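You operate a simulated robot arm through the tools that you are given. There is no shell and no other tool.

The job below is to be done with a simulated two-armed robot. You get a single attempt, and the scene is never put back.

JOB
Burn a clear lot mark into the pallet on the press bench.
Fine: push it home against the fence first, set the lot on its label, burn it at READY, not at WARM, and switch the heat off after.

Only the result counts: the job must be done as asked and must still hold three seconds after the hand-in. Knocking over, shifting, dropping, spilling or breaking anything else fails it.

ROBOT AND FRAMES
Two 7-joint arms with four-finger grippers on one trunk that stands fixed in place. Base frame: the origin is at the foot of the trunk, x ahead of it, y to its left, z up. Units: cm, rad, N and s.
The left shoulder is at [4, 18.1, 130.4], the right one opposite. Each reaches about 97.4 cm from its shoulder. Payload 3.67 kg a hand.
The TCP of each hand is the grasp point between the finger pads, 2.8 cm short of the fingertips. In the tool frame z runs along the fingers and y along their closing line. The gripper opens to 11.2 cm; its body begins 7.3 cm behind the TCP.
Orientation is that of the tool frame in the base frame, as a unit quaternion [x, y, z, w]. With the fingers straight down and closing along the base's y, the tool's x points along the base's -x, its y along +y and its z along -z.

CONTROLS
- The arms move only by the tool servo_tool. It takes "left_steps", "right_steps" or both (then of equal length, played together; a hand with none holds still); each is a list of rows, each a list of 6 numbers: the shift along the base's x, y, z in mm, then the turn, a rotation vector about the base's x, y, z in rad. In form: [[x, y, z, wx, wy, wz], ...]. A call has 1 to 20 rows; each row shifts and turns the commanded pose from where the row before left it. "left_gripper" and "right_gripper" are, for a hand that has rows, the opening, from 0 (shut) to 1 (fully open), set as the call begins (left out, the last holds). A row lasts 0.2 s, in which the tool goes at most 5 cm and 0.15 rad; a call with a longer step from one row to the next is refused whole, and so is a gripper value outside its range. Where a pose cannot be reached the arm comes as near as it can. A force on the tool above 60 N (or 10 N above the force at the start of the call, whichever is more), or a blocked arm, ends the call early, and 0.2 s more pass. Each finger travels about 7.24 cm/s and halts on what it meets, pressing with about 33 N; the grip force reading is that of the motor and also rises with nothing between the fingers. The clock runs only during rows and for 0.2 s after the last one: add rows that do not move to give the fingers time. It gives the time, the measured TCP pose, the force on the tool (base axes), the opening and the grip force at its end, in the units of the frame above (readings bear some noise), with the torque about the TCP (base axes, N m) and any sound that the robot's microphone picked up, and new pictures: "show" is both (left out), scene, wrist or none (wrist: the cameras of the hands that moved).
- Cameras (640 x 400 px; columns grow to the right, rows downward): "scene" is now at [8.04, -0.25, 150.72]; the picture's right is [-0.01, -1.00, -0.00], its down [-0.74, 0.01, -0.67] and it looks along [0.67, -0.01, -0.74] (base axes); focal length 270 px, centre (320, 200). "left" rides on the left gripper at [6, 1.8, -10.4] in its tool frame; the picture's right is [-0.29, 0.96, 0.00], its down [-0.80, -0.24, -0.55] and it looks along [-0.53, -0.16, 0.83] (tool axes); focal length 234 px, centre (320, 200). "right" rides on the right gripper at [6, -1.8, -10.4] in its tool frame; the picture's right is [0.29, 0.96, 0.00], its down [-0.80, 0.24, -0.55] and it looks along [-0.53, 0.16, 0.83] (tool axes); focal length 234 px, centre (320, 200). There is no depth. A picture from a camera that has moved, and an enlarged one, comes with that camera's place and axes in the base frame and with its lens. The place of the scene camera against the robot may be out by one fixed shift of up to 2.5 cm in any direction.
- lift_body(by): moves the trunk up (or, below 0, down) by that many cm; the arms and the scene camera ride with it, the base frame stays. It gives what a move gives, with no picture.
- turn_head(pan, tilt): turns the head with the scene camera to pan (to the left, within 1.501 rad either way) and tilt (down, from -0.506 to 1.204), counted from straight ahead of the robot. It gives what a move gives, and a new picture of the scene camera.
- inspect(camera, box): a new picture of the part [left, top, right, bottom] of that camera's present view, enlarged. No time passes.
- finish_job(): hands the job in; it is judged then, once.

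Nothing tells you positions but the pictures and the camera data. Unless the task says otherwise, let go and move clear before handing in.

The tools are called after "Emit:" as a command line: name --argument value ..., lists and objects as JSON in quotes. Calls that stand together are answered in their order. servo_tool: Moves the arms, as the interface text tells. Its arguments: {"type":"object","properties":{"left_steps":{"type":"array","items":{"type":"array","items":{"type":"number"}}},"left_gripper":{"type":"number"},"right_steps":{"type":"array","items":{"type":"array","items":{"type":"number"}}},"right_gripper":{"type":"number"},"show":{"type":"string","enum":["both","scene","wrist","none"]}},"required":[]} The other tools are called the same way: lift_body (by) moves the trunk up or down; turn_head (pan, tilt) turns the head that bears the scene camera; inspect (camera, box) takes an enlarged picture of a part of a camera's view; finish_job () hands the job in.

At the start:

```text
clock: 0.0
left_tool_pos: [42.88, -0.21, 124.35]
left_tool_rot: [0.0, 1.0, 0.0, 0.001]
left_force: [-0.3, 0.8, 0.2]
left_ft_torque: [0.01, 0.0, -0.01]
left_width: 11.19
left_finger_force: 0.0
right_tool_pos: [38.25, -33.34, 121.09]
right_tool_rot: [0.001, 1.0, 0.0, 0.0]
right_force: [-0.7, 0.6, 0.2]
right_ft_torque: [0.02, 0.0, -0.02]
right_width: 11.21
right_finger_force: 0.1
trunk travel left (down, up): [-42.5, 8.9]
head pan, tilt (commanded): [-0.014, 0.836]
```

scene: 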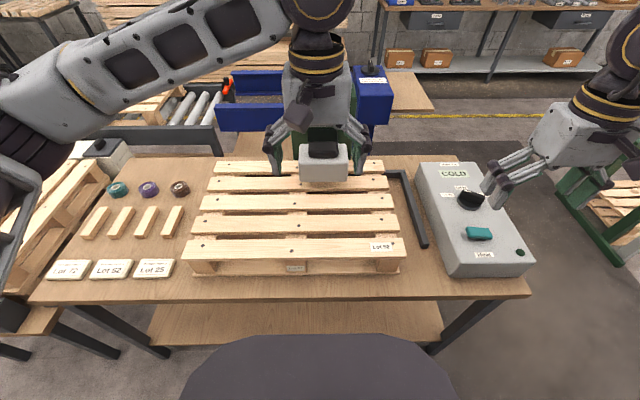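
right: 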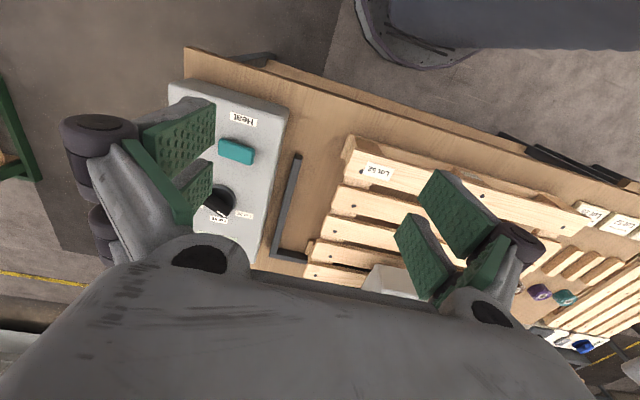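
left: 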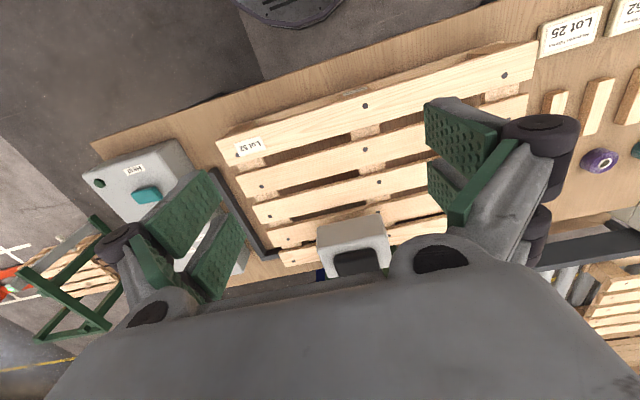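

I see a bench with a pallet, an L-shaped dark fence at its right/far side, a control box with a dial and a heat switch, a press head behind, and lot plates and rings at left. I'll look closer before moving anything.

Emit:
inspect --camera "scene" --box '[400, 140, 560, 290]'

Emit:
inspect --camera "scene" --box '[170, 140, 440, 290]'

Emit:
inspect --camera "scene" --box '[30, 160, 210, 290]'

Emit:
inspect --camera "scene" --box '[240, 40, 420, 200]'

Emit:
inspect --camera "left" --box '[80, 100, 480, 300]'

Emit:
inspect --camera "right" --box '[120, 60, 440, 300]'

```text
2.67 times, centred on (480, 215) of scene
camera zoom: at [8.04, -0.25, 150.72], right [-0.01, -1.0, 0.0], down [-0.74, 0.01, -0.67], along [0.67, -0.01, -0.74], focal length 721 px, centre (-107, 160)
```

zoom: 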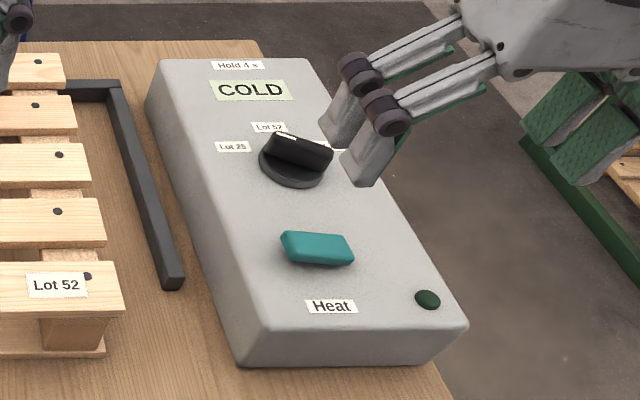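

```text
2.37 times, centred on (305, 215) of scene
camera zoom: at [8.04, -0.25, 150.72], right [-0.01, -1.0, 0.0], down [-0.74, 0.01, -0.67], along [0.67, -0.01, -0.74], focal length 641 px, centre (356, 164)
```

zoom: 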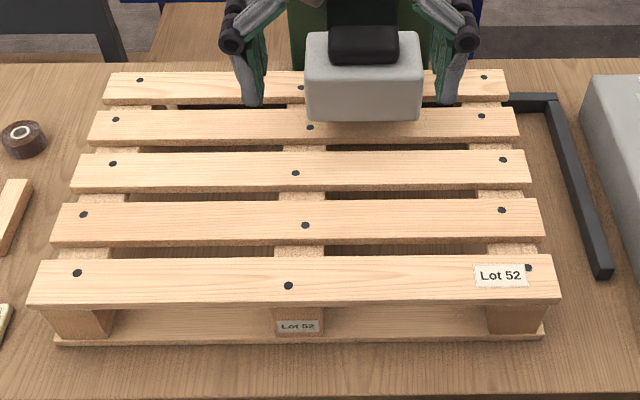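

```text
3.08 times, centred on (120, 225) of scene
camera zoom: at [8.04, -0.25, 150.72], right [-0.01, -1.0, 0.0], down [-0.74, 0.01, -0.67], along [0.67, -0.01, -0.74], focal length 832 px, centre (935, 123)
```

zoom: 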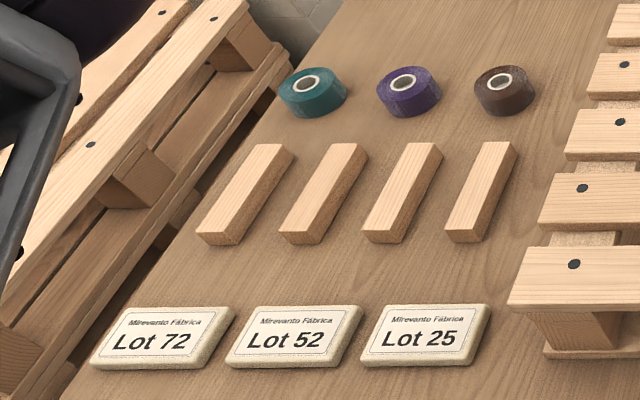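

```text
2.50 times, centred on (330, 120) of scene
camera zoom: at [8.04, -0.25, 150.72], right [-0.01, -1.0, 0.0], down [-0.74, 0.01, -0.67], along [0.67, -0.01, -0.74], focal length 676 px, centre (295, 400)
```

zoom: 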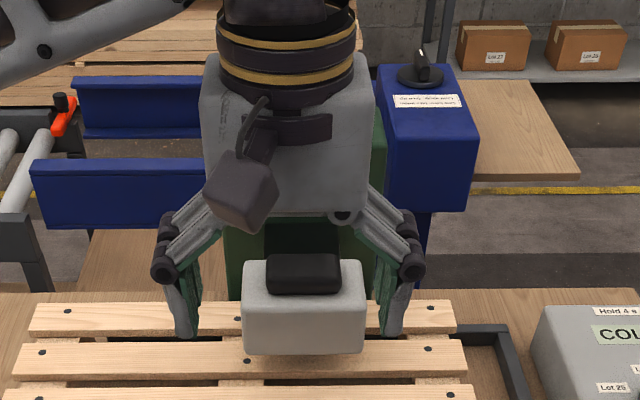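

```text
1.60 times, centred on (280, 200) of left
camera zoom: at [36.96, 1.51, 134.85], right [0.29, 0.96, 0.0], down [0.8, -0.24, 0.55], along [0.53, -0.16, -0.83], focal length 375 px, centre (384, 200)
```

zoom: 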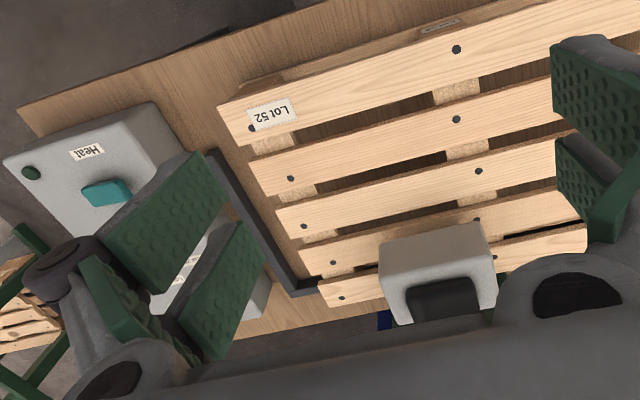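

```text
1.67 times, centred on (280, 180) of right
camera zoom: at [32.15, -35.03, 131.64], right [-0.29, 0.96, 0.0], down [0.8, 0.24, 0.55], along [0.53, 0.16, -0.83], focal length 390 px, centre (387, 233)
```

zoom: 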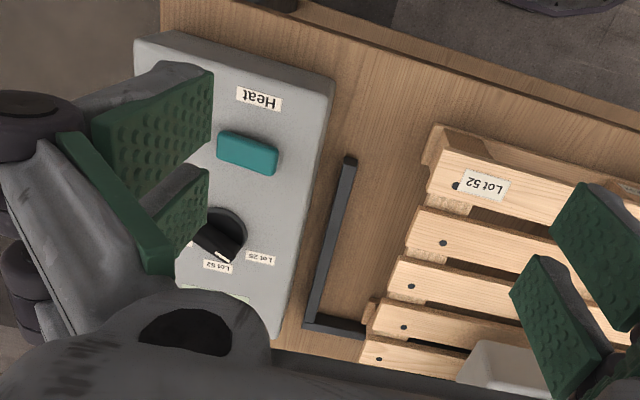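

The pallet carries "Lot 52" on its deck (top about z 88 by triangulation) and the same label on its front block. I'll move both hands up and outward to clear the view of the press head and the dial.

Emit:
servo_tool --left_steps '[[0, 40, 0, 0, 0, 0], [0, 45, 0, 0, 0, 0], [0, 45, 0, 0, 0, 0], [0, 45, 0, 0, 0, 0], [-20, 40, 0, 0, 0, 0], [-20, 40, 0, 0, 0, 0], [-20, 40, 0, 0, 0, 0], [0, 0, 0, 0, 0, 0]]' --right_steps '[[0, -10, 15, 0, 0, 0], [-15, -15, 15, 0, 0, 0], [-20, -15, 0, 0, 0, 0], [-20, -15, 0, 0, 0, 0], [-20, -15, 0, 0, 0, 0], [-20, -15, 0, 0, 0, 0], [-15, -15, 0, 0, 0, 0], [0, 0, 0, 0, 0, 0]]'

```text
clock: 1.8
left_tool_pos: [36.95, 29.17, 124.43]
left_tool_rot: [0.0, 1.0, 0.0, 0.0]
left_force: [-0.1, 0.3, -0.2]
left_ft_torque: [0.01, 0.07, -0.03]
left_width: 11.19
left_finger_force: 0.1
right_tool_pos: [27.31, -43.36, 124.01]
right_tool_rot: [0.0, 1.0, 0.002, -0.001]
right_force: [-0.5, 0.6, 0.6]
right_ft_torque: [0.04, 0.03, 0.01]
right_width: 11.2
right_finger_force: 0.1
trunk travel left (down, up): [-42.5, 8.9]
head pan, tilt (commanded): [-0.014, 0.836]
camera scene: at [8.19, -0.38, 150.71], right [-0.01, -1.0, 0.0], down [-0.74, 0.01, -0.67], along [0.67, -0.01, -0.74], focal length 270 px, centre (320, 200)
camera right: at [21.22, -45.16, 134.55], right [-0.29, 0.96, 0.0], down [0.8, 0.24, 0.55], along [0.53, 0.16, -0.83], focal length 234 px, centre (320, 200)
camera left: at [31.0, 30.81, 134.87], right [0.29, 0.96, 0.0], down [0.8, -0.24, 0.55], along [0.53, -0.16, -0.83], focal length 234 px, centre (320, 200)
```

scene: 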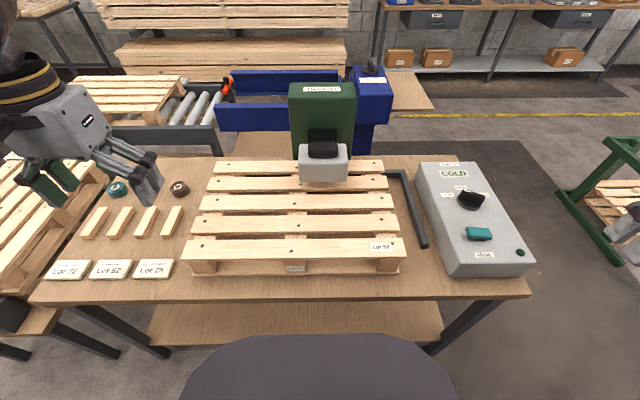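
right: 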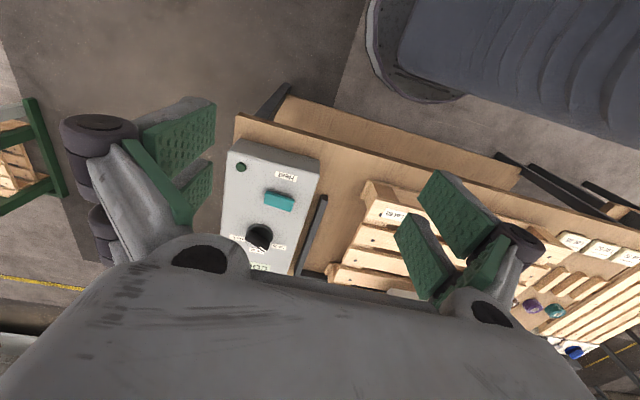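
left: 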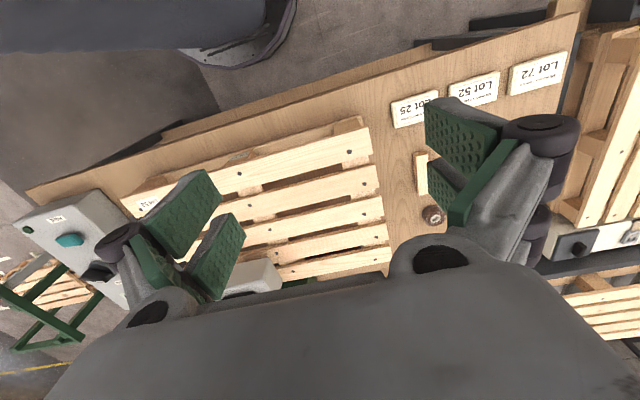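

Emit:
inspect --camera "scene" --box '[410, 150, 540, 280]'

Emit:
inspect --camera "scene" --box '[430, 155, 510, 215]'

Emit:
inspect --camera "scene" --box '[270, 70, 390, 190]'

Emit:
inspect --camera "right" --box '[210, 130, 340, 280]'

Emit:
inspect --camera "scene" --box '[340, 60, 400, 110]'

```text
3.08 times, centred on (475, 215) of scene
camera zoom: at [8.19, -0.38, 150.71], right [-0.01, -1.0, 0.0], down [-0.74, 0.01, -0.67], along [0.67, -0.01, -0.74], focal length 832 px, centre (-157, 154)
```

zoom: 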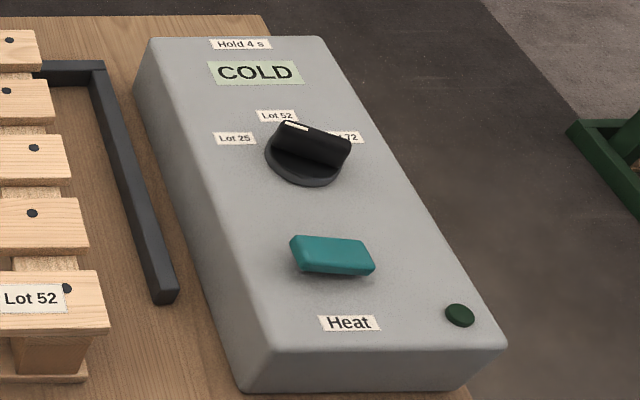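

```text
6.67 times, centred on (470, 185) of scene
camera zoom: at [8.19, -0.38, 150.71], right [-0.01, -1.0, 0.0], down [-0.74, 0.01, -0.67], along [0.67, -0.01, -0.74], focal length 1802 px, centre (-680, 300)
```

zoom: 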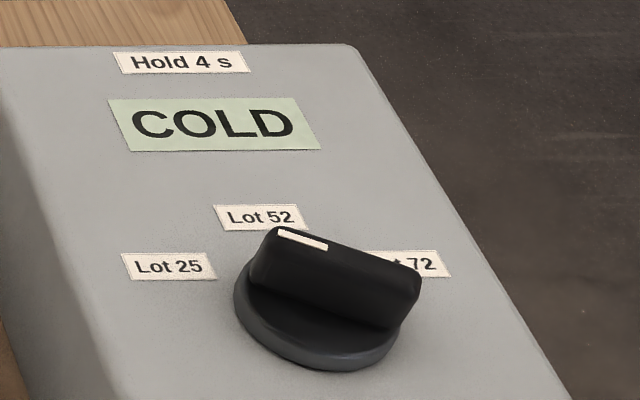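

```text
3.33 times, centred on (330, 130) of scene
camera zoom: at [8.19, -0.38, 150.71], right [-0.01, -1.0, 0.0], down [-0.74, 0.01, -0.67], along [0.67, -0.01, -0.74], focal length 901 px, centre (287, 433)
```

zoom: 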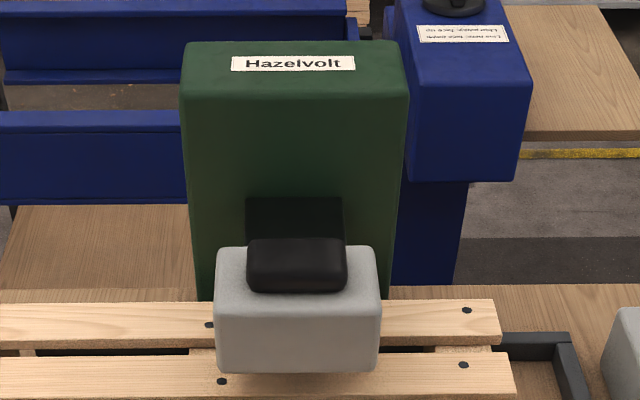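

```text
2.67 times, centred on (275, 205) of right
camera zoom: at [21.22, -45.16, 134.55], right [-0.29, 0.96, 0.0], down [0.8, 0.24, 0.55], along [0.53, 0.16, -0.83], focal length 624 px, centre (440, 187)
```

zoom: 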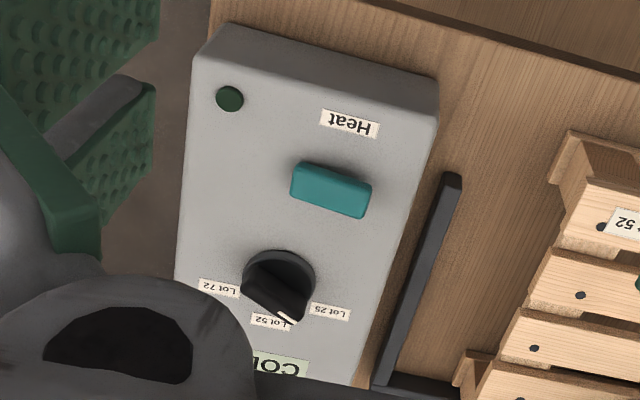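

```text
8.00 times, centred on (370, 85) of scene
camera zoom: at [8.19, -0.38, 150.71], right [-0.01, -1.0, 0.0], down [-0.74, 0.01, -0.67], along [0.67, -0.01, -0.74], focal length 2163 px, centre (-80, 1120)
```

zoom: 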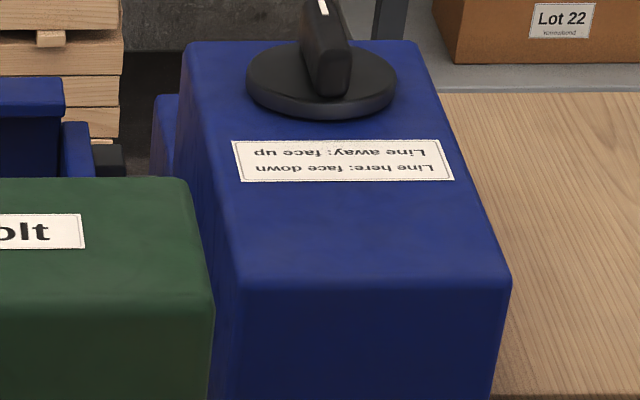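

The panel shows COLD, "Hold 4 s", a lot dial with Lot 25, 52 and 72, a teal heat switch and a lamp. The deck top is near z 89 and the fence is an L with its corner near (90, -33.5). Next I'll zoom in on the dial, the switch and the labels.

Emit:
inspect --camera "right" --box '[225, 220, 295, 275]'

Emit:
inspect --camera "scene" --box '[450, 215, 530, 270]'

Emit:
inspect --camera "scene" --box '[260, 235, 410, 285]'

Emit:
inspect --camera "scene" --box '[370, 155, 440, 255]'

Emit:
inspect --camera "left" --box '[120, 100, 420, 300]'

```text
7.27 times, centred on (260, 248) of right
camera zoom: at [21.22, -45.16, 134.55], right [-0.29, 0.96, 0.0], down [0.8, 0.24, 0.55], along [0.53, 0.16, -0.83], focal length 1703 px, centre (756, -146)
```

zoom: 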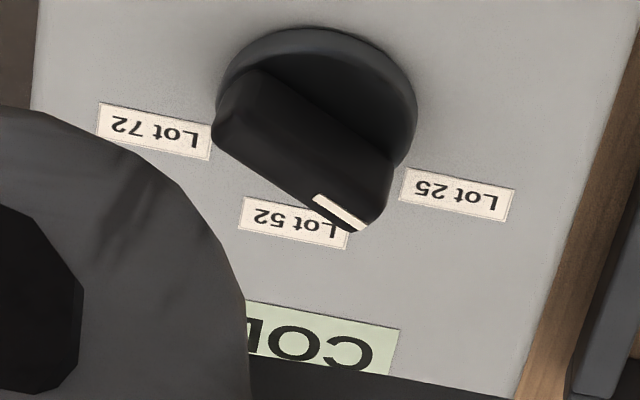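

```text
7.27 times, centred on (490, 242) of scene
camera zoom: at [8.19, -0.38, 150.71], right [-0.01, -1.0, 0.0], down [-0.74, 0.01, -0.67], along [0.67, -0.01, -0.74], focal length 1966 px, centre (-916, -109)
```

zoom: 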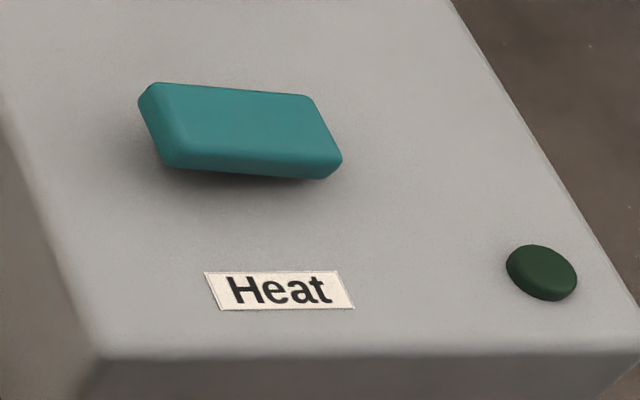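

```text
4.27 times, centred on (335, 260) of scene
camera zoom: at [8.19, -0.38, 150.71], right [-0.01, -1.0, 0.0], down [-0.74, 0.01, -0.67], along [0.67, -0.01, -0.74], focal length 1154 px, centre (256, -56)
```

zoom: 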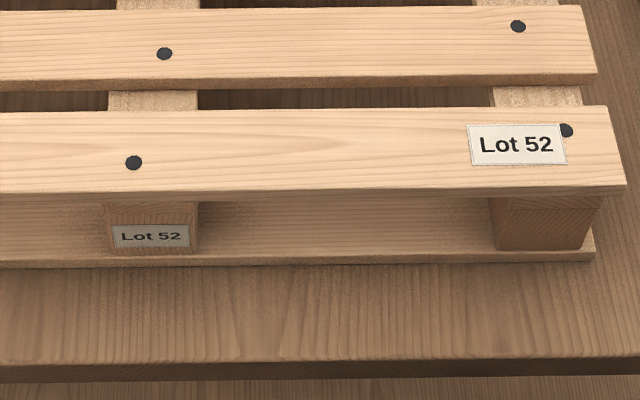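

```text
4.00 times, centred on (405, 205) of scene
camera zoom: at [8.19, -0.38, 150.71], right [-0.01, -1.0, 0.0], down [-0.74, 0.01, -0.67], along [0.67, -0.01, -0.74], focal length 1081 px, centre (-20, 180)
```

zoom: 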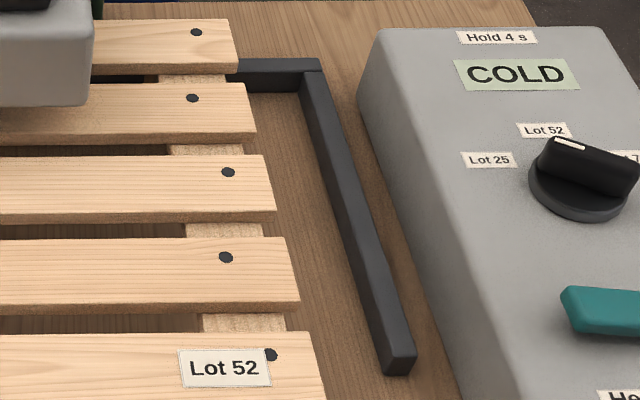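

```text
2.00 times, centred on (270, 200) of left
camera zoom: at [31.0, 30.81, 134.87], right [0.29, 0.96, 0.0], down [0.8, -0.24, 0.55], along [0.53, -0.16, -0.83], focal length 468 px, centre (420, 200)
```

zoom: 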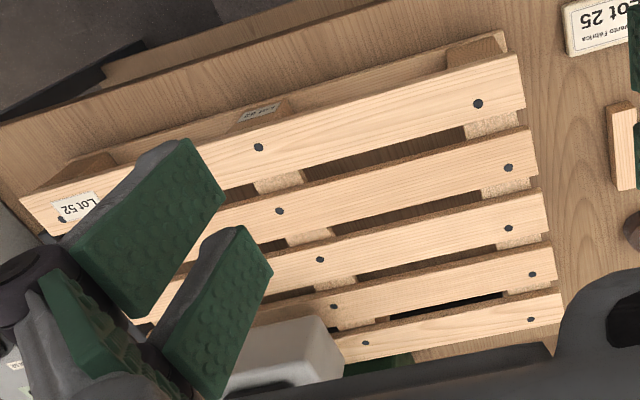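

The dial's white mark points at Lot 25, so it has to turn clockwise to Lot 52, which both pallet labels name. I'll bring each wrist camera closer, the right one over the panel and the left one facing the press head, staying well above everything.

Emit:
servo_tool --left_steps '[[30, -40, 0, 0, 0, 0], [30, -40, 0, 0, 0, 0], [30, -40, -10, 0, 0, 0], [30, -40, -10, 0, 0, 0], [30, -40, -10, 0, 0, 0], [30, -30, -10, 0, 0, 0], [30, -20, 0, 0, 0, 0], [30, 0, 0, 0, 0, 0], [0, 0, 0, 0, 0, 0]]' --right_steps '[[30, -15, 0, 0, 0, 0], [30, -15, -15, 0, 0, 0], [30, -15, -15, 0, 0, 0], [30, -15, -15, 0, 0, 0], [30, -15, -15, 0, 0, 0], [30, -15, -15, 0, 0, 0], [30, -10, -15, 0, 0, 0], [20, 0, -15, 0, 0, 0], [0, 0, 0, 0, 0, 0]]'

```text
refused: row 3 steps farther than a row can; nothing moved
```

Row 3 of that call went over the 5 cm limit, so nothing moved. I'll send the same approach again with shorter steps.

Emit:
servo_tool --left_steps '[[28, -35, 0, 0, 0, 0], [28, -35, 0, 0, 0, 0], [28, -35, -6, 0, 0, 0], [28, -35, -6, 0, 0, 0], [28, -35, -6, 0, 0, 0], [28, -35, -6, 0, 0, 0], [28, -30, -6, 0, 0, 0], [28, -10, -6, 0, 0, 0], [0, 0, 0, 0, 0, 0]]' --right_steps '[[28, -12, 0, 0, 0, 0], [28, -12, -15, 0, 0, 0], [28, -12, -15, 0, 0, 0], [28, -12, -15, 0, 0, 0], [28, -12, -15, 0, 0, 0], [28, -12, -15, 0, 0, 0], [28, -12, -15, 0, 0, 0], [28, -12, -15, 0, 0, 0], [0, 0, 0, 0, 0, 0]]'

```text
clock: 3.8
left_tool_pos: [59.26, 4.39, 120.8]
left_tool_rot: [-0.001, 1.0, 0.0, 0.0]
left_force: [-0.2, 0.6, 0.1]
left_ft_torque: [-0.02, 0.02, -0.03]
left_width: 11.2
left_finger_force: 0.1
right_tool_pos: [49.49, -52.77, 113.79]
right_tool_rot: [0.0, 1.0, 0.001, -0.001]
right_force: [-0.2, 0.0, -0.1]
right_ft_torque: [-0.04, -0.01, -0.01]
right_width: 11.2
right_finger_force: 0.1
trunk travel left (down, up): [-42.5, 8.9]
head pan, tilt (commanded): [-0.014, 0.836]
camera scene: at [7.86, -0.16, 150.74], right [-0.01, -1.0, 0.0], down [-0.74, 0.01, -0.67], along [0.67, -0.01, -0.74], focal length 270 px, centre (320, 200)
camera right: at [43.4, -54.61, 124.19], right [-0.29, 0.96, 0.0], down [0.8, 0.24, 0.55], along [0.53, 0.16, -0.83], focal length 234 px, centre (320, 200)
camera left: at [53.23, 6.1, 131.3], right [0.29, 0.96, 0.0], down [0.8, -0.24, 0.55], along [0.53, -0.16, -0.83], focal length 234 px, centre (320, 200)
```

scene: 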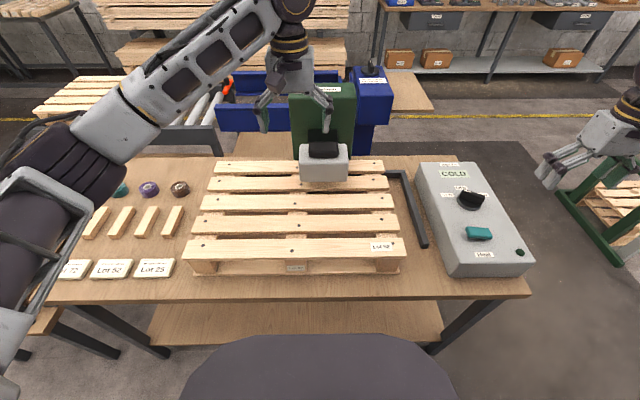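
right: 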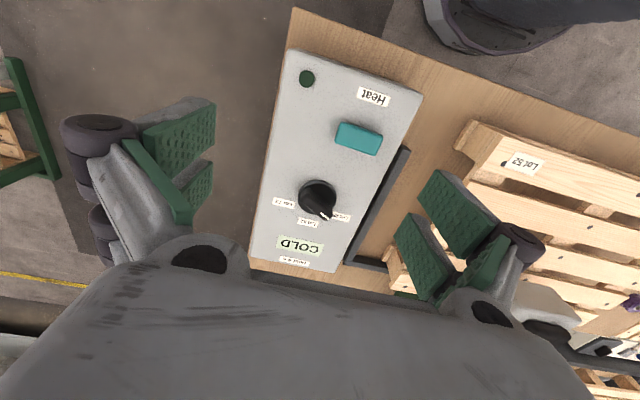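
left: 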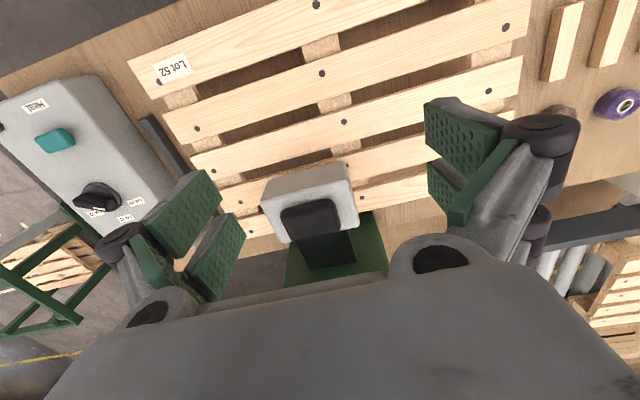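

Emit:
inspect --camera "right" --box '[240, 40, 430, 280]'

Emit:
inspect --camera "left" --box '[220, 140, 420, 290]'

Emit:
inspect --camera "left" --box '[0, 50, 220, 250]'

Emit:
inspect --camera "right" --box '[310, 100, 420, 170]'

Emit:
inspect --camera "right" --box '[260, 165, 370, 235]'

```text
1.67 times, centred on (335, 160) of right
camera zoom: at [43.4, -54.61, 124.19], right [-0.29, 0.96, 0.0], down [0.8, 0.24, 0.55], along [0.53, 0.16, -0.83], focal length 390 px, centre (295, 267)
```

zoom: 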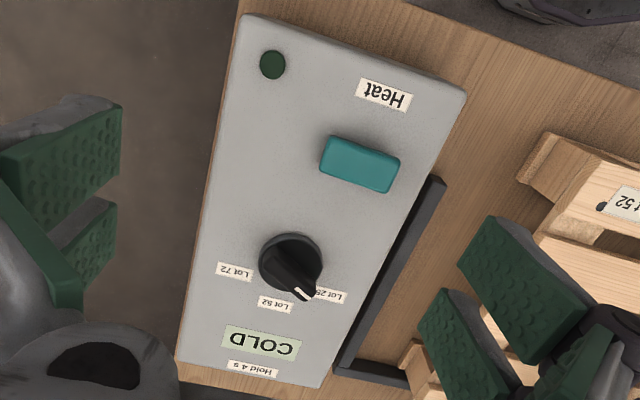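

```text
2.67 times, centred on (320, 215) of left
camera zoom: at [53.23, 6.1, 131.3], right [0.29, 0.96, 0.0], down [0.8, -0.24, 0.55], along [0.53, -0.16, -0.83], focal length 624 px, centre (320, 160)
```

zoom: 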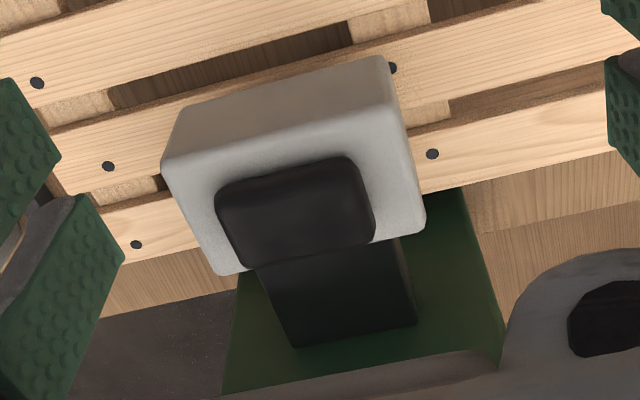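

```text
2.00 times, centred on (110, 150) of left
camera zoom: at [53.23, 6.1, 131.3], right [0.29, 0.96, 0.0], down [0.8, -0.24, 0.55], along [0.53, -0.16, -0.83], focal length 468 px, centre (740, 300)
```

zoom: 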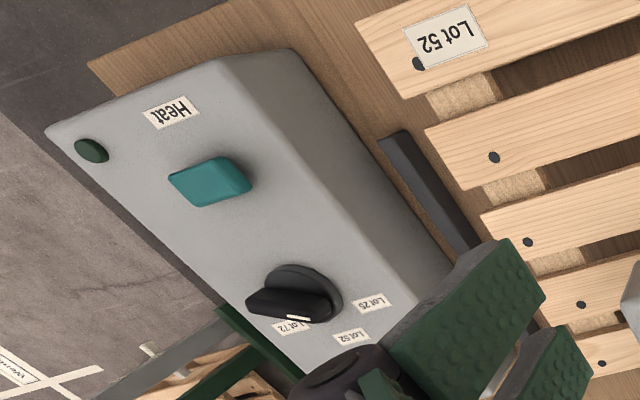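

```text
5.71 times, centred on (365, 135) of right
camera zoom: at [43.4, -54.61, 124.19], right [-0.29, 0.96, 0.0], down [0.8, 0.24, 0.55], along [0.53, 0.16, -0.83], focal length 1338 px, centre (63, 571)
```

zoom: 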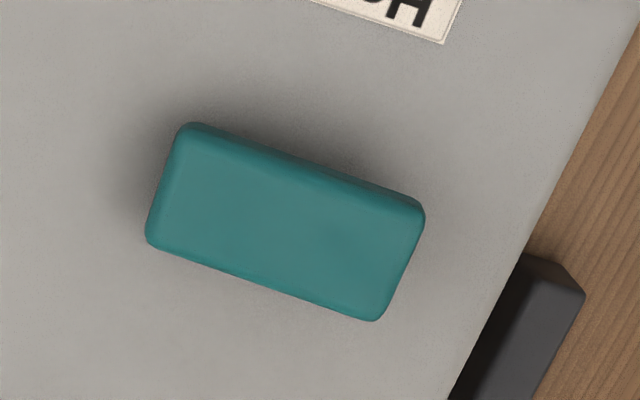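

```text
5.71 times, centred on (315, 200) of right
camera zoom: at [43.4, -54.61, 124.19], right [-0.29, 0.96, 0.0], down [0.8, 0.24, 0.55], along [0.53, 0.16, -0.83], focal length 1338 px, centre (349, 200)
```

zoom: 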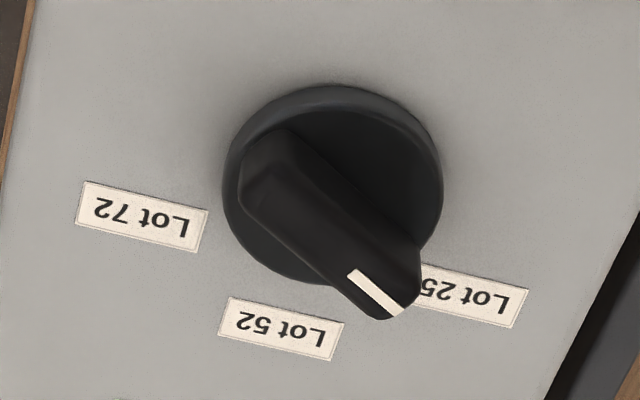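

The measurements agree. The panel top is at z≈87.5, the dial centre at about (66.1, -48.4) with a 3 cm tall fin, and the heat switch at about (53.2, -45.4, 89). I need to know how the switch moves and the exact shape of the press head and fence.

Emit:
inspect --camera "left" --box '[20, 110, 100, 170]'

Emit:
inspect --camera "scene" --box '[455, 215, 505, 250]'

Emit:
inspect --camera "scene" --box '[285, 75, 405, 195]'

Emit:
inspect --camera "right" --box '[330, 130, 480, 300]'

```text
6.67 times, centred on (60, 140) of left
camera zoom: at [53.23, 6.1, 131.3], right [0.29, 0.96, 0.0], down [0.8, -0.24, 0.55], along [0.53, -0.16, -0.83], focal length 1561 px, centre (2053, 600)
```

zoom: 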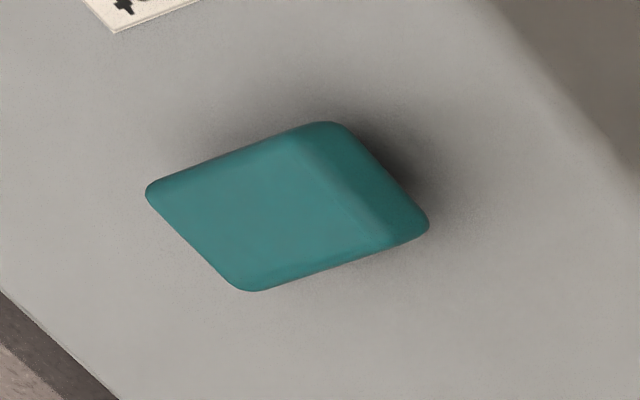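

```text
11.43 times, centred on (480, 232) of scene
camera zoom: at [7.86, -0.16, 150.74], right [-0.01, -1.0, 0.0], down [-0.74, 0.01, -0.67], along [0.67, -0.01, -0.74], focal length 3090 px, centre (-1509, -171)
```

zoom: 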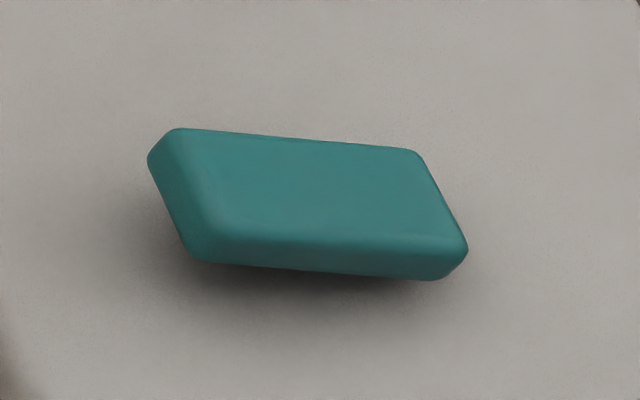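

```text
3.33 times, centred on (345, 135) of scene
camera zoom: at [7.86, -0.16, 150.74], right [-0.01, -1.0, 0.0], down [-0.74, 0.01, -0.67], along [0.67, -0.01, -0.74], focal length 901 px, centre (237, 417)
```

zoom: 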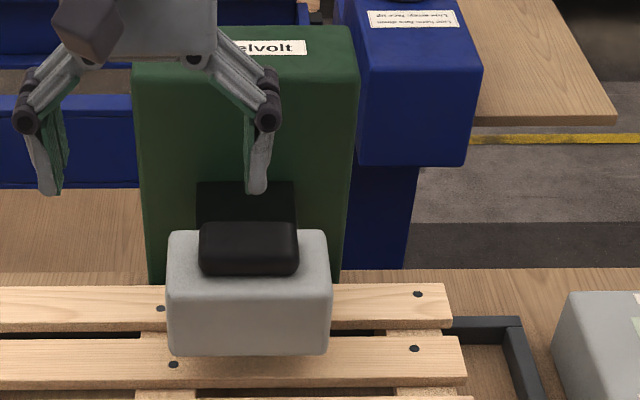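

```text
2.35 times, centred on (405, 215) of right
camera zoom: at [43.4, -54.61, 124.19], right [-0.29, 0.96, 0.0], down [0.8, 0.24, 0.55], along [0.53, 0.16, -0.83], focal length 551 px, centre (120, 165)
```

zoom: 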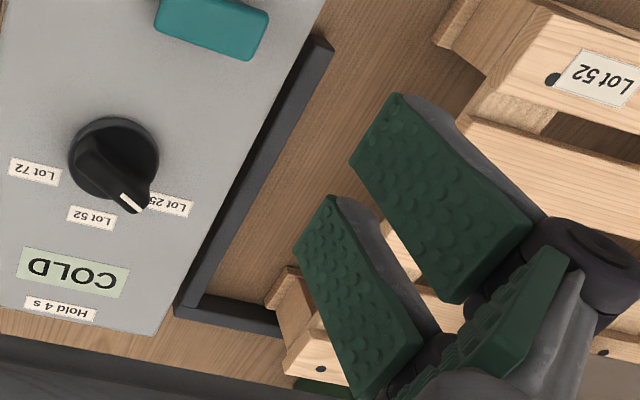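

The pallet deck spans about x 46.5–86, y -23.7–35.7, top z 89. The fence's inner faces are near y≈-31.7 and x≈87.5, so it has to slide about 8 cm to the right and 1–2 cm away. The heat switch is a rocker with its left end raised. I'll bring the left hand to the pallet's left side, closed and turned so the finger sides will push.

Emit:
servo_tool --left_steps '[[0, 40, 0, 0, 0, -0.14], [0, 40, 0, 0, 0, -0.14], [5, 40, 0, 0, 0, -0.14], [5, 40, 0, 0, 0, -0.14], [5, 40, 0, 0, 0, -0.14], [5, 40, 0, 0, 0, -0.14], [5, 40, 0, 0, 0, -0.14], [5, 40, 0, 0, 0, -0.14], [5, 40, 0, 0, 0, -0.14], [5, 40, 0, 0, 0, -0.14], [0, 20, 0, 0, 0, -0.14], [0, 0, -20, 0, 0, -0.031], [0, 0, -40, 0, 0, 0], [0, 0, -40, 0, 0, 0], [0, 0, 0, 0, 0, 0]]' --left_gripper 0 --show "both"

```text
clock: 7.0
left_tool_pos: [63.29, 46.31, 110.73]
left_tool_rot: [0.707, 0.707, 0.0, 0.001]
left_force: [0.1, -0.4, 0.0]
left_ft_torque: [0.01, 0.01, -0.01]
left_width: 0.0
left_finger_force: 32.9
right_tool_pos: [49.7, -52.9, 113.49]
right_tool_rot: [0.0, 1.0, 0.0, 0.0]
right_force: [-0.3, 0.1, 0.0]
right_ft_torque: [0.0, 0.02, 0.01]
right_width: 11.18
right_finger_force: 0.1
trunk travel left (down, up): [-42.5, 8.9]
head pan, tilt (commanded): [-0.014, 0.836]
camera scene: at [8.02, -0.3, 150.72], right [-0.01, -1.0, 0.0], down [-0.74, 0.01, -0.67], along [0.67, -0.01, -0.74], focal length 270 px, centre (320, 200)
camera left: at [65.18, 52.28, 121.24], right [0.96, -0.29, 0.0], down [-0.24, -0.8, 0.55], along [-0.16, -0.53, -0.83], focal length 234 px, centre (320, 200)
```

scene: 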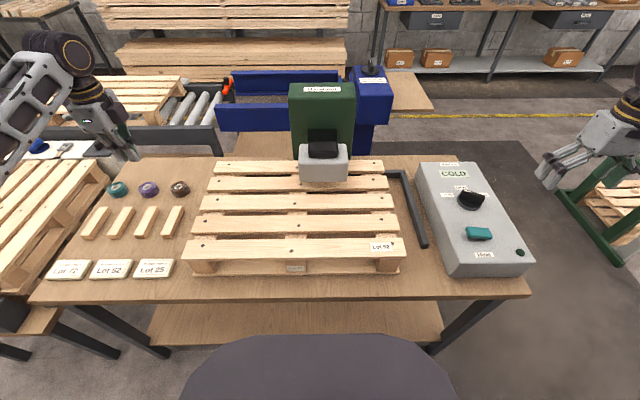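
left: 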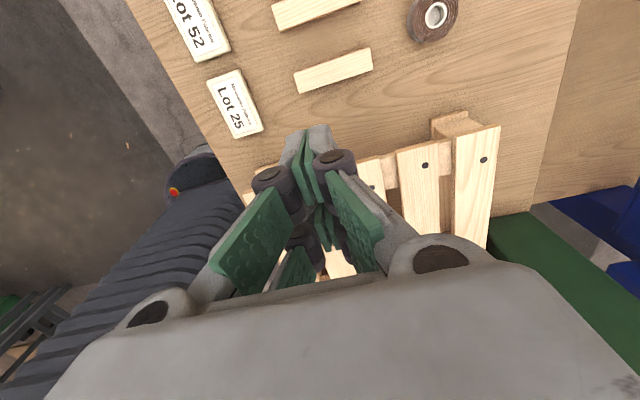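

The left hand is shut and turned at (63.3, 46.3, 110.7), and the nearest stick (y≈48.5, top about z 80) stays well below the planned fingertip height of 85.5. I'll go down beside the middle plank's end.

Emit:
servo_tool --left_steps '[[15, -5, -45, 0, 0, 0], [15, -5, -45, 0, 0, 0], [0, 0, -45, 0, 0, 0], [0, 0, -45, 0, 0, 0], [0, 0, -44, 0, 0, 0], [0, 0, 0, 0, 0, 0]]' --show "both"

```text
clock: 8.4
left_tool_pos: [66.36, 45.31, 88.27]
left_tool_rot: [0.708, 0.707, 0.0, -0.001]
left_force: [0.2, 0.5, -0.5]
left_ft_torque: [0.01, 0.0, 0.0]
left_width: 0.0
left_finger_force: 32.7
right_tool_pos: [49.54, -52.84, 113.59]
right_tool_rot: [0.0, 1.0, 0.0, 0.0]
right_force: [-0.3, 0.2, -0.5]
right_ft_torque: [0.03, -0.04, 0.02]
right_width: 11.21
right_finger_force: 0.0
trunk travel left (down, up): [-42.5, 8.9]
head pan, tilt (commanded): [-0.014, 0.836]
camera scene: at [7.97, -0.24, 150.73], right [-0.01, -1.0, 0.0], down [-0.74, 0.01, -0.67], along [0.67, -0.01, -0.74], focal length 270 px, centre (320, 200)
camera left: at [68.12, 51.19, 98.86], right [0.96, -0.29, 0.0], down [-0.24, -0.8, 0.55], along [-0.16, -0.53, -0.83], focal length 234 px, centre (320, 200)
```

scene: 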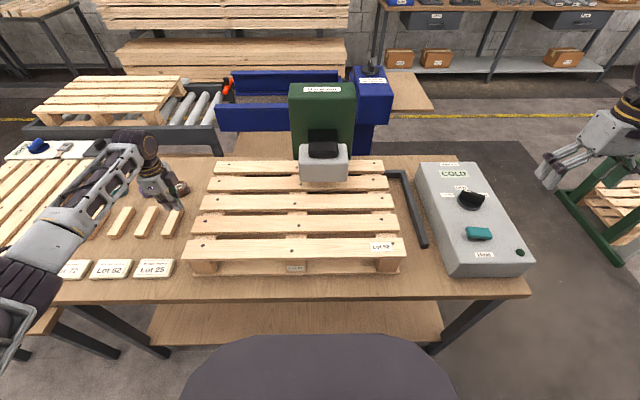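
left: 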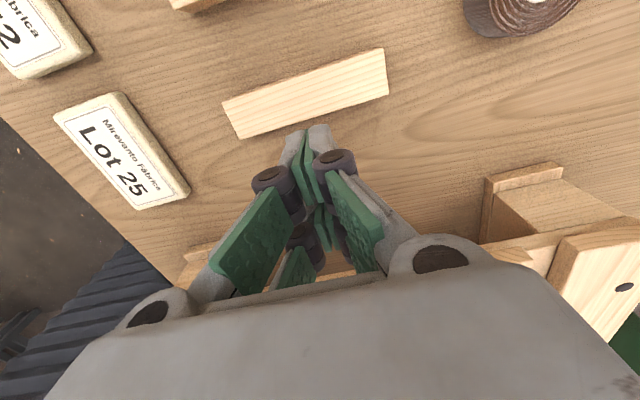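

The fingertips are beside the middle plank end, clear of the stick. I'll start a slow push toward -y and watch the force.

Emit:
servo_tool --left_steps '[[0, -15, 0, 0, 0, 0], [0, -15, 0, 0, 0, 0], [0, -10, 0, 0, 0, 0], [0, -10, 0, 0, 0, 0], [0, -10, 0, 0, 0, 0], [0, -10, 0, 0, 0, 0], [0, -10, 0, 0, 0, 0], [0, -10, 0, 0, 0, 0], [0, 0, 0, 0, 0, 0]]' --show "both"

```text
clock: 10.4
left_tool_pos: [66.27, 36.28, 88.33]
left_tool_rot: [0.707, 0.708, 0.0, -0.001]
left_force: [-0.1, 2.7, 1.6]
left_ft_torque: [0.01, 0.0, -0.02]
left_width: 0.6
left_finger_force: 33.4
right_tool_pos: [49.64, -52.73, 113.51]
right_tool_rot: [0.0, 1.0, 0.0, -0.001]
right_force: [0.2, -0.1, -0.1]
right_ft_torque: [-0.04, -0.01, -0.04]
right_width: 11.22
right_finger_force: 0.1
trunk travel left (down, up): [-42.5, 8.9]
head pan, tilt (commanded): [-0.014, 0.836]
camera scene: at [8.02, -0.18, 150.72], right [-0.01, -1.0, 0.0], down [-0.74, 0.01, -0.67], along [0.67, -0.01, -0.74], focal length 270 px, centre (320, 200)
camera left: at [68.13, 42.17, 98.83], right [0.96, -0.29, 0.0], down [-0.24, -0.8, 0.55], along [-0.16, -0.53, -0.83], focal length 234 px, centre (320, 200)
```

scene: 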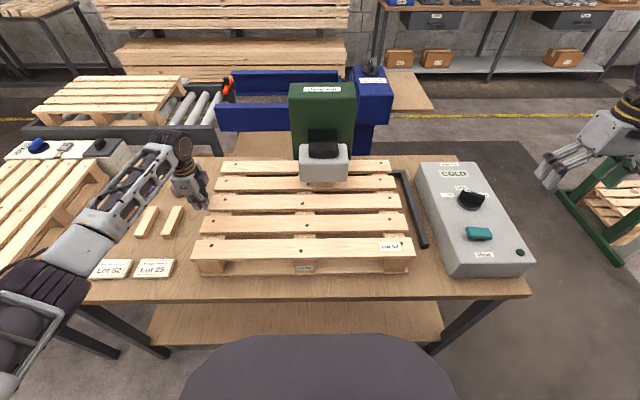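
left: 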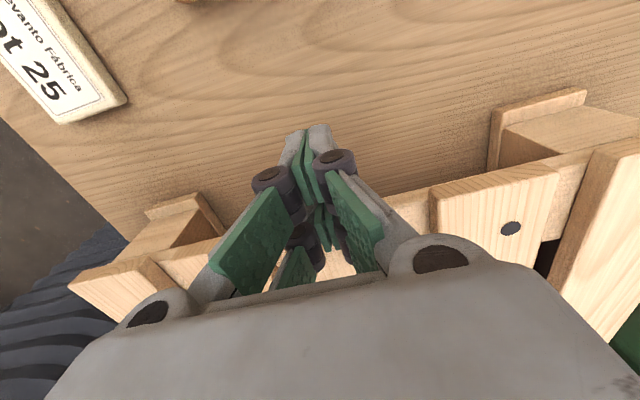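

The pallet slides freely, having moved about 3 cm with little force. I'll keep pushing and slow down near the fence.

Emit:
servo_tool --left_steps '[[0, -10, 0, 0, 0, 0], [0, -10, 0, 0, 0, 0], [0, -10, 0, 0, 0, 0], [0, -6, 0, 0, 0, 0], [0, -4, 0, 0, 0, 0], [0, 0, 0, 0, 0, 0]]' --show "both"

Emit:
inspect --camera "scene" --box '[370, 155, 440, 285]'

Emit:
inspect --camera "right" --box '[330, 90, 640, 300]'

```text
clock: 11.8
left_tool_pos: [66.29, 32.35, 88.24]
left_tool_rot: [0.707, 0.708, 0.0, -0.001]
left_force: [0.3, 4.7, 1.2]
left_ft_torque: [0.02, 0.05, 0.02]
left_width: 0.61
left_finger_force: 33.2
right_tool_pos: [49.62, -52.85, 113.57]
right_tool_rot: [0.0, 1.0, 0.001, 0.001]
right_force: [0.3, 0.5, 0.6]
right_ft_torque: [-0.06, 0.0, -0.03]
right_width: 11.2
right_finger_force: 0.1
trunk travel left (down, up): [-42.5, 8.9]
head pan, tilt (commanded): [-0.014, 0.836]
camera scene: at [8.03, -0.18, 150.72], right [-0.01, -1.0, 0.0], down [-0.74, 0.01, -0.67], along [0.67, -0.01, -0.74], focal length 270 px, centre (320, 200)
camera left: at [68.14, 38.23, 98.81], right [0.96, -0.29, 0.0], down [-0.24, -0.8, 0.55], along [-0.16, -0.53, -0.83], focal length 234 px, centre (320, 200)
```

scene: 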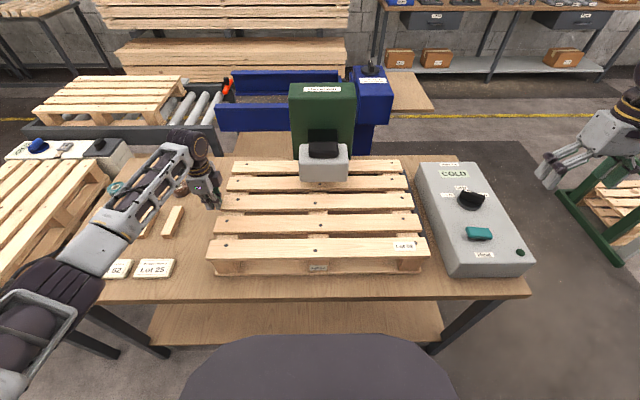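
left: 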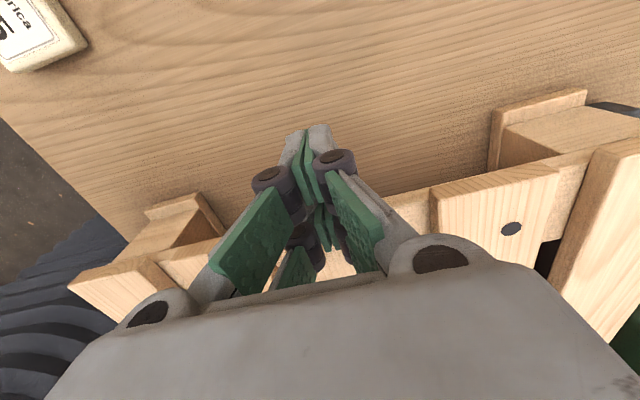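

```text
3.08 times, centred on (405, 220) of scene
camera zoom: at [8.03, -0.18, 150.72], right [-0.01, -1.0, 0.0], down [-0.74, 0.01, -0.67], along [0.67, -0.01, -0.74], focal length 832 px, centre (58, 138)
```

zoom: 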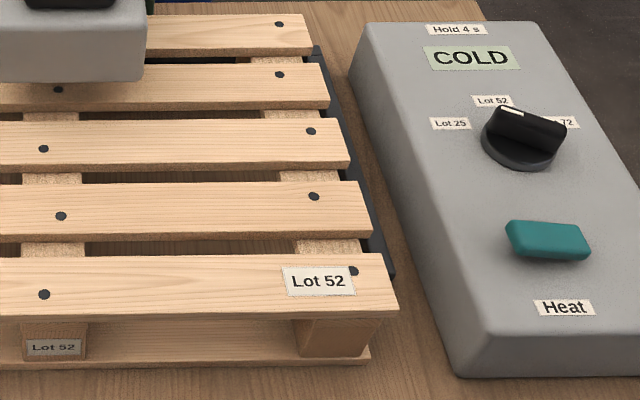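

```text
1.90 times, centred on (485, 195) of right
camera zoom: at [43.51, -54.61, 124.14], right [-0.29, 0.96, 0.0], down [0.8, 0.24, 0.55], along [0.53, 0.16, -0.83], focal length 446 px, centre (6, 210)
```

zoom: 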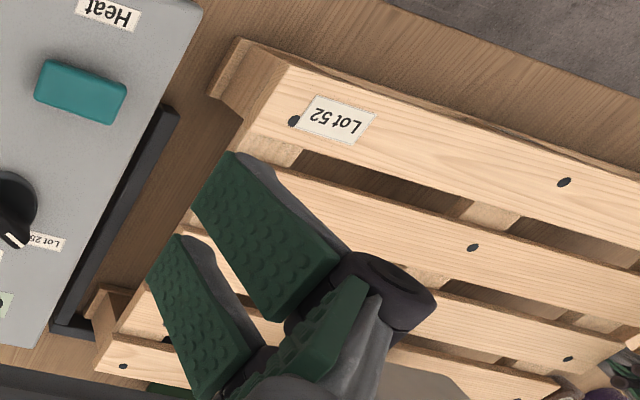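

About 1–2 cm remain to the right fence leg. I'll continue in small steps.

Emit:
servo_tool --left_steps '[[0, -3, 0, 0, 0, 0], [0, -3, 0, 0, 0, 0], [0, -3, 0, 0, 0, 0], [0, -3, 0, 0, 0, 0], [0, -2, 0, 0, 0, 0], [0, 0, 0, 0, 0, 0]]' --show "none"

Emit:
inspect --camera "right" --box '[330, 90, 500, 300]'

```text
clock: 13.2
left_tool_pos: [66.34, 30.96, 88.38]
left_tool_rot: [0.706, 0.708, 0.0, 0.0]
left_force: [-0.6, 6.0, 2.6]
left_ft_torque: [0.03, 0.02, 0.03]
left_width: 0.62
left_finger_force: 33.4
right_tool_pos: [49.61, -52.88, 113.65]
right_tool_rot: [0.001, 1.0, 0.001, 0.0]
right_force: [-0.1, 0.5, -0.1]
right_ft_torque: [0.0, 0.04, 0.0]
right_width: 11.21
right_finger_force: 0.1
trunk travel left (down, up): [-42.5, 8.9]
head pan, tilt (commanded): [-0.014, 0.836]
```

```text
1.90 times, centred on (415, 195) of right
camera zoom: at [43.51, -54.61, 124.14], right [-0.29, 0.96, 0.0], down [0.8, 0.24, 0.55], along [0.53, 0.16, -0.83], focal length 446 px, centre (139, 210)
```

zoom: 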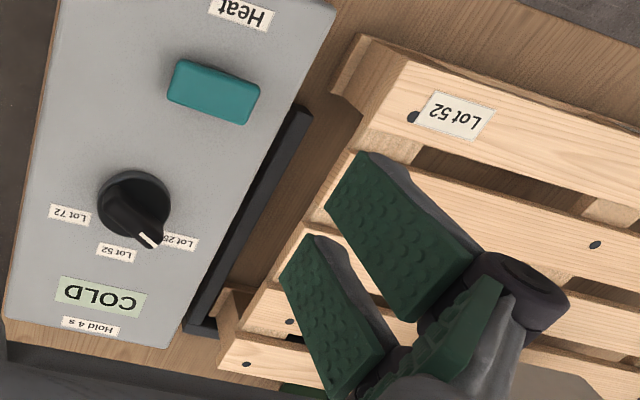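

The pallet is square to the fence, with roughly 1 cm left. I'll continue in small steps until the force climbs.

Emit:
servo_tool --left_steps '[[0, -3, 0, 0, 0, 0], [0, -3, 0, 0, 0, 0], [0, -2, 0, 0, 0, 0], [0, -2, 0, 0, 0, 0], [0, 0, 0, 0, 0, 0]]' --show "none"

Emit:
inspect --camera "right" --box '[360, 90, 450, 200]'

```text
clock: 14.4
left_tool_pos: [66.3, 30.01, 88.29]
left_tool_rot: [0.706, 0.708, 0.0, 0.0]
left_force: [0.1, 8.2, 1.6]
left_ft_torque: [0.06, 0.0, 0.03]
left_width: 0.61
left_finger_force: 32.9
right_tool_pos: [49.5, -52.82, 113.7]
right_tool_rot: [0.0, 1.0, 0.0, -0.001]
right_force: [0.6, 0.1, -0.8]
right_ft_torque: [0.03, 0.0, 0.01]
right_width: 11.2
right_finger_force: 0.0
trunk travel left (down, up): [-42.5, 8.9]
head pan, tilt (commanded): [-0.014, 0.836]
```

```text
3.64 times, centred on (405, 145) of right
camera zoom: at [43.53, -54.57, 124.15], right [-0.29, 0.96, 0.0], down [0.8, 0.24, 0.55], along [0.53, 0.16, -0.83], focal length 852 px, centre (11, 400)
```

zoom: 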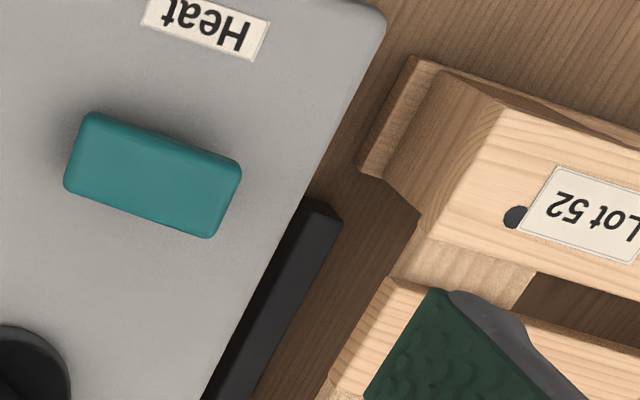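

The board edge is within a few millimetres of the fence leg, so I'll push on gently until the force clearly rises.

Emit:
servo_tool --left_steps '[[0, -2, 0, 0, 0, 0], [0, -2, 0, 0, 0, 0], [0, -2, 0, 0, 0, 0], [0, 0, 0, 0, 0, 0]]' --show "none"

Emit:
inspect --camera "right" --box '[360, 90, 450, 200]'

```text
clock: 15.4
left_tool_pos: [66.17, 30.06, 88.15]
left_tool_rot: [0.706, 0.709, 0.001, -0.002]
left_force: [-6.8, 36.2, 4.7]
left_ft_torque: [0.0, 0.39, -0.15]
left_width: 0.62
left_finger_force: 33.0
right_tool_pos: [49.54, -52.53, 113.83]
right_tool_rot: [0.0, 1.0, -0.002, 0.001]
right_force: [0.6, 0.1, 0.5]
right_ft_torque: [0.0, 0.01, 0.01]
right_width: 11.23
right_finger_force: 0.2
trunk travel left (down, up): [-42.5, 8.9]
head pan, tilt (commanded): [-0.014, 0.836]
```

```text
3.64 times, centred on (405, 145) of right
camera zoom: at [43.41, -54.28, 124.34], right [-0.29, 0.96, 0.0], down [0.8, 0.24, 0.55], along [0.53, 0.16, -0.83], focal length 852 px, centre (11, 400)
```

zoom: 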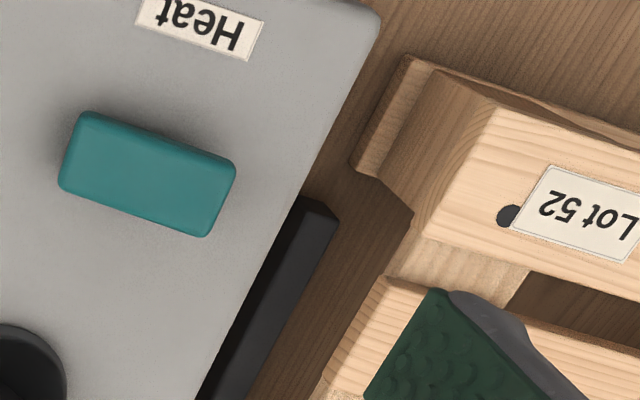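

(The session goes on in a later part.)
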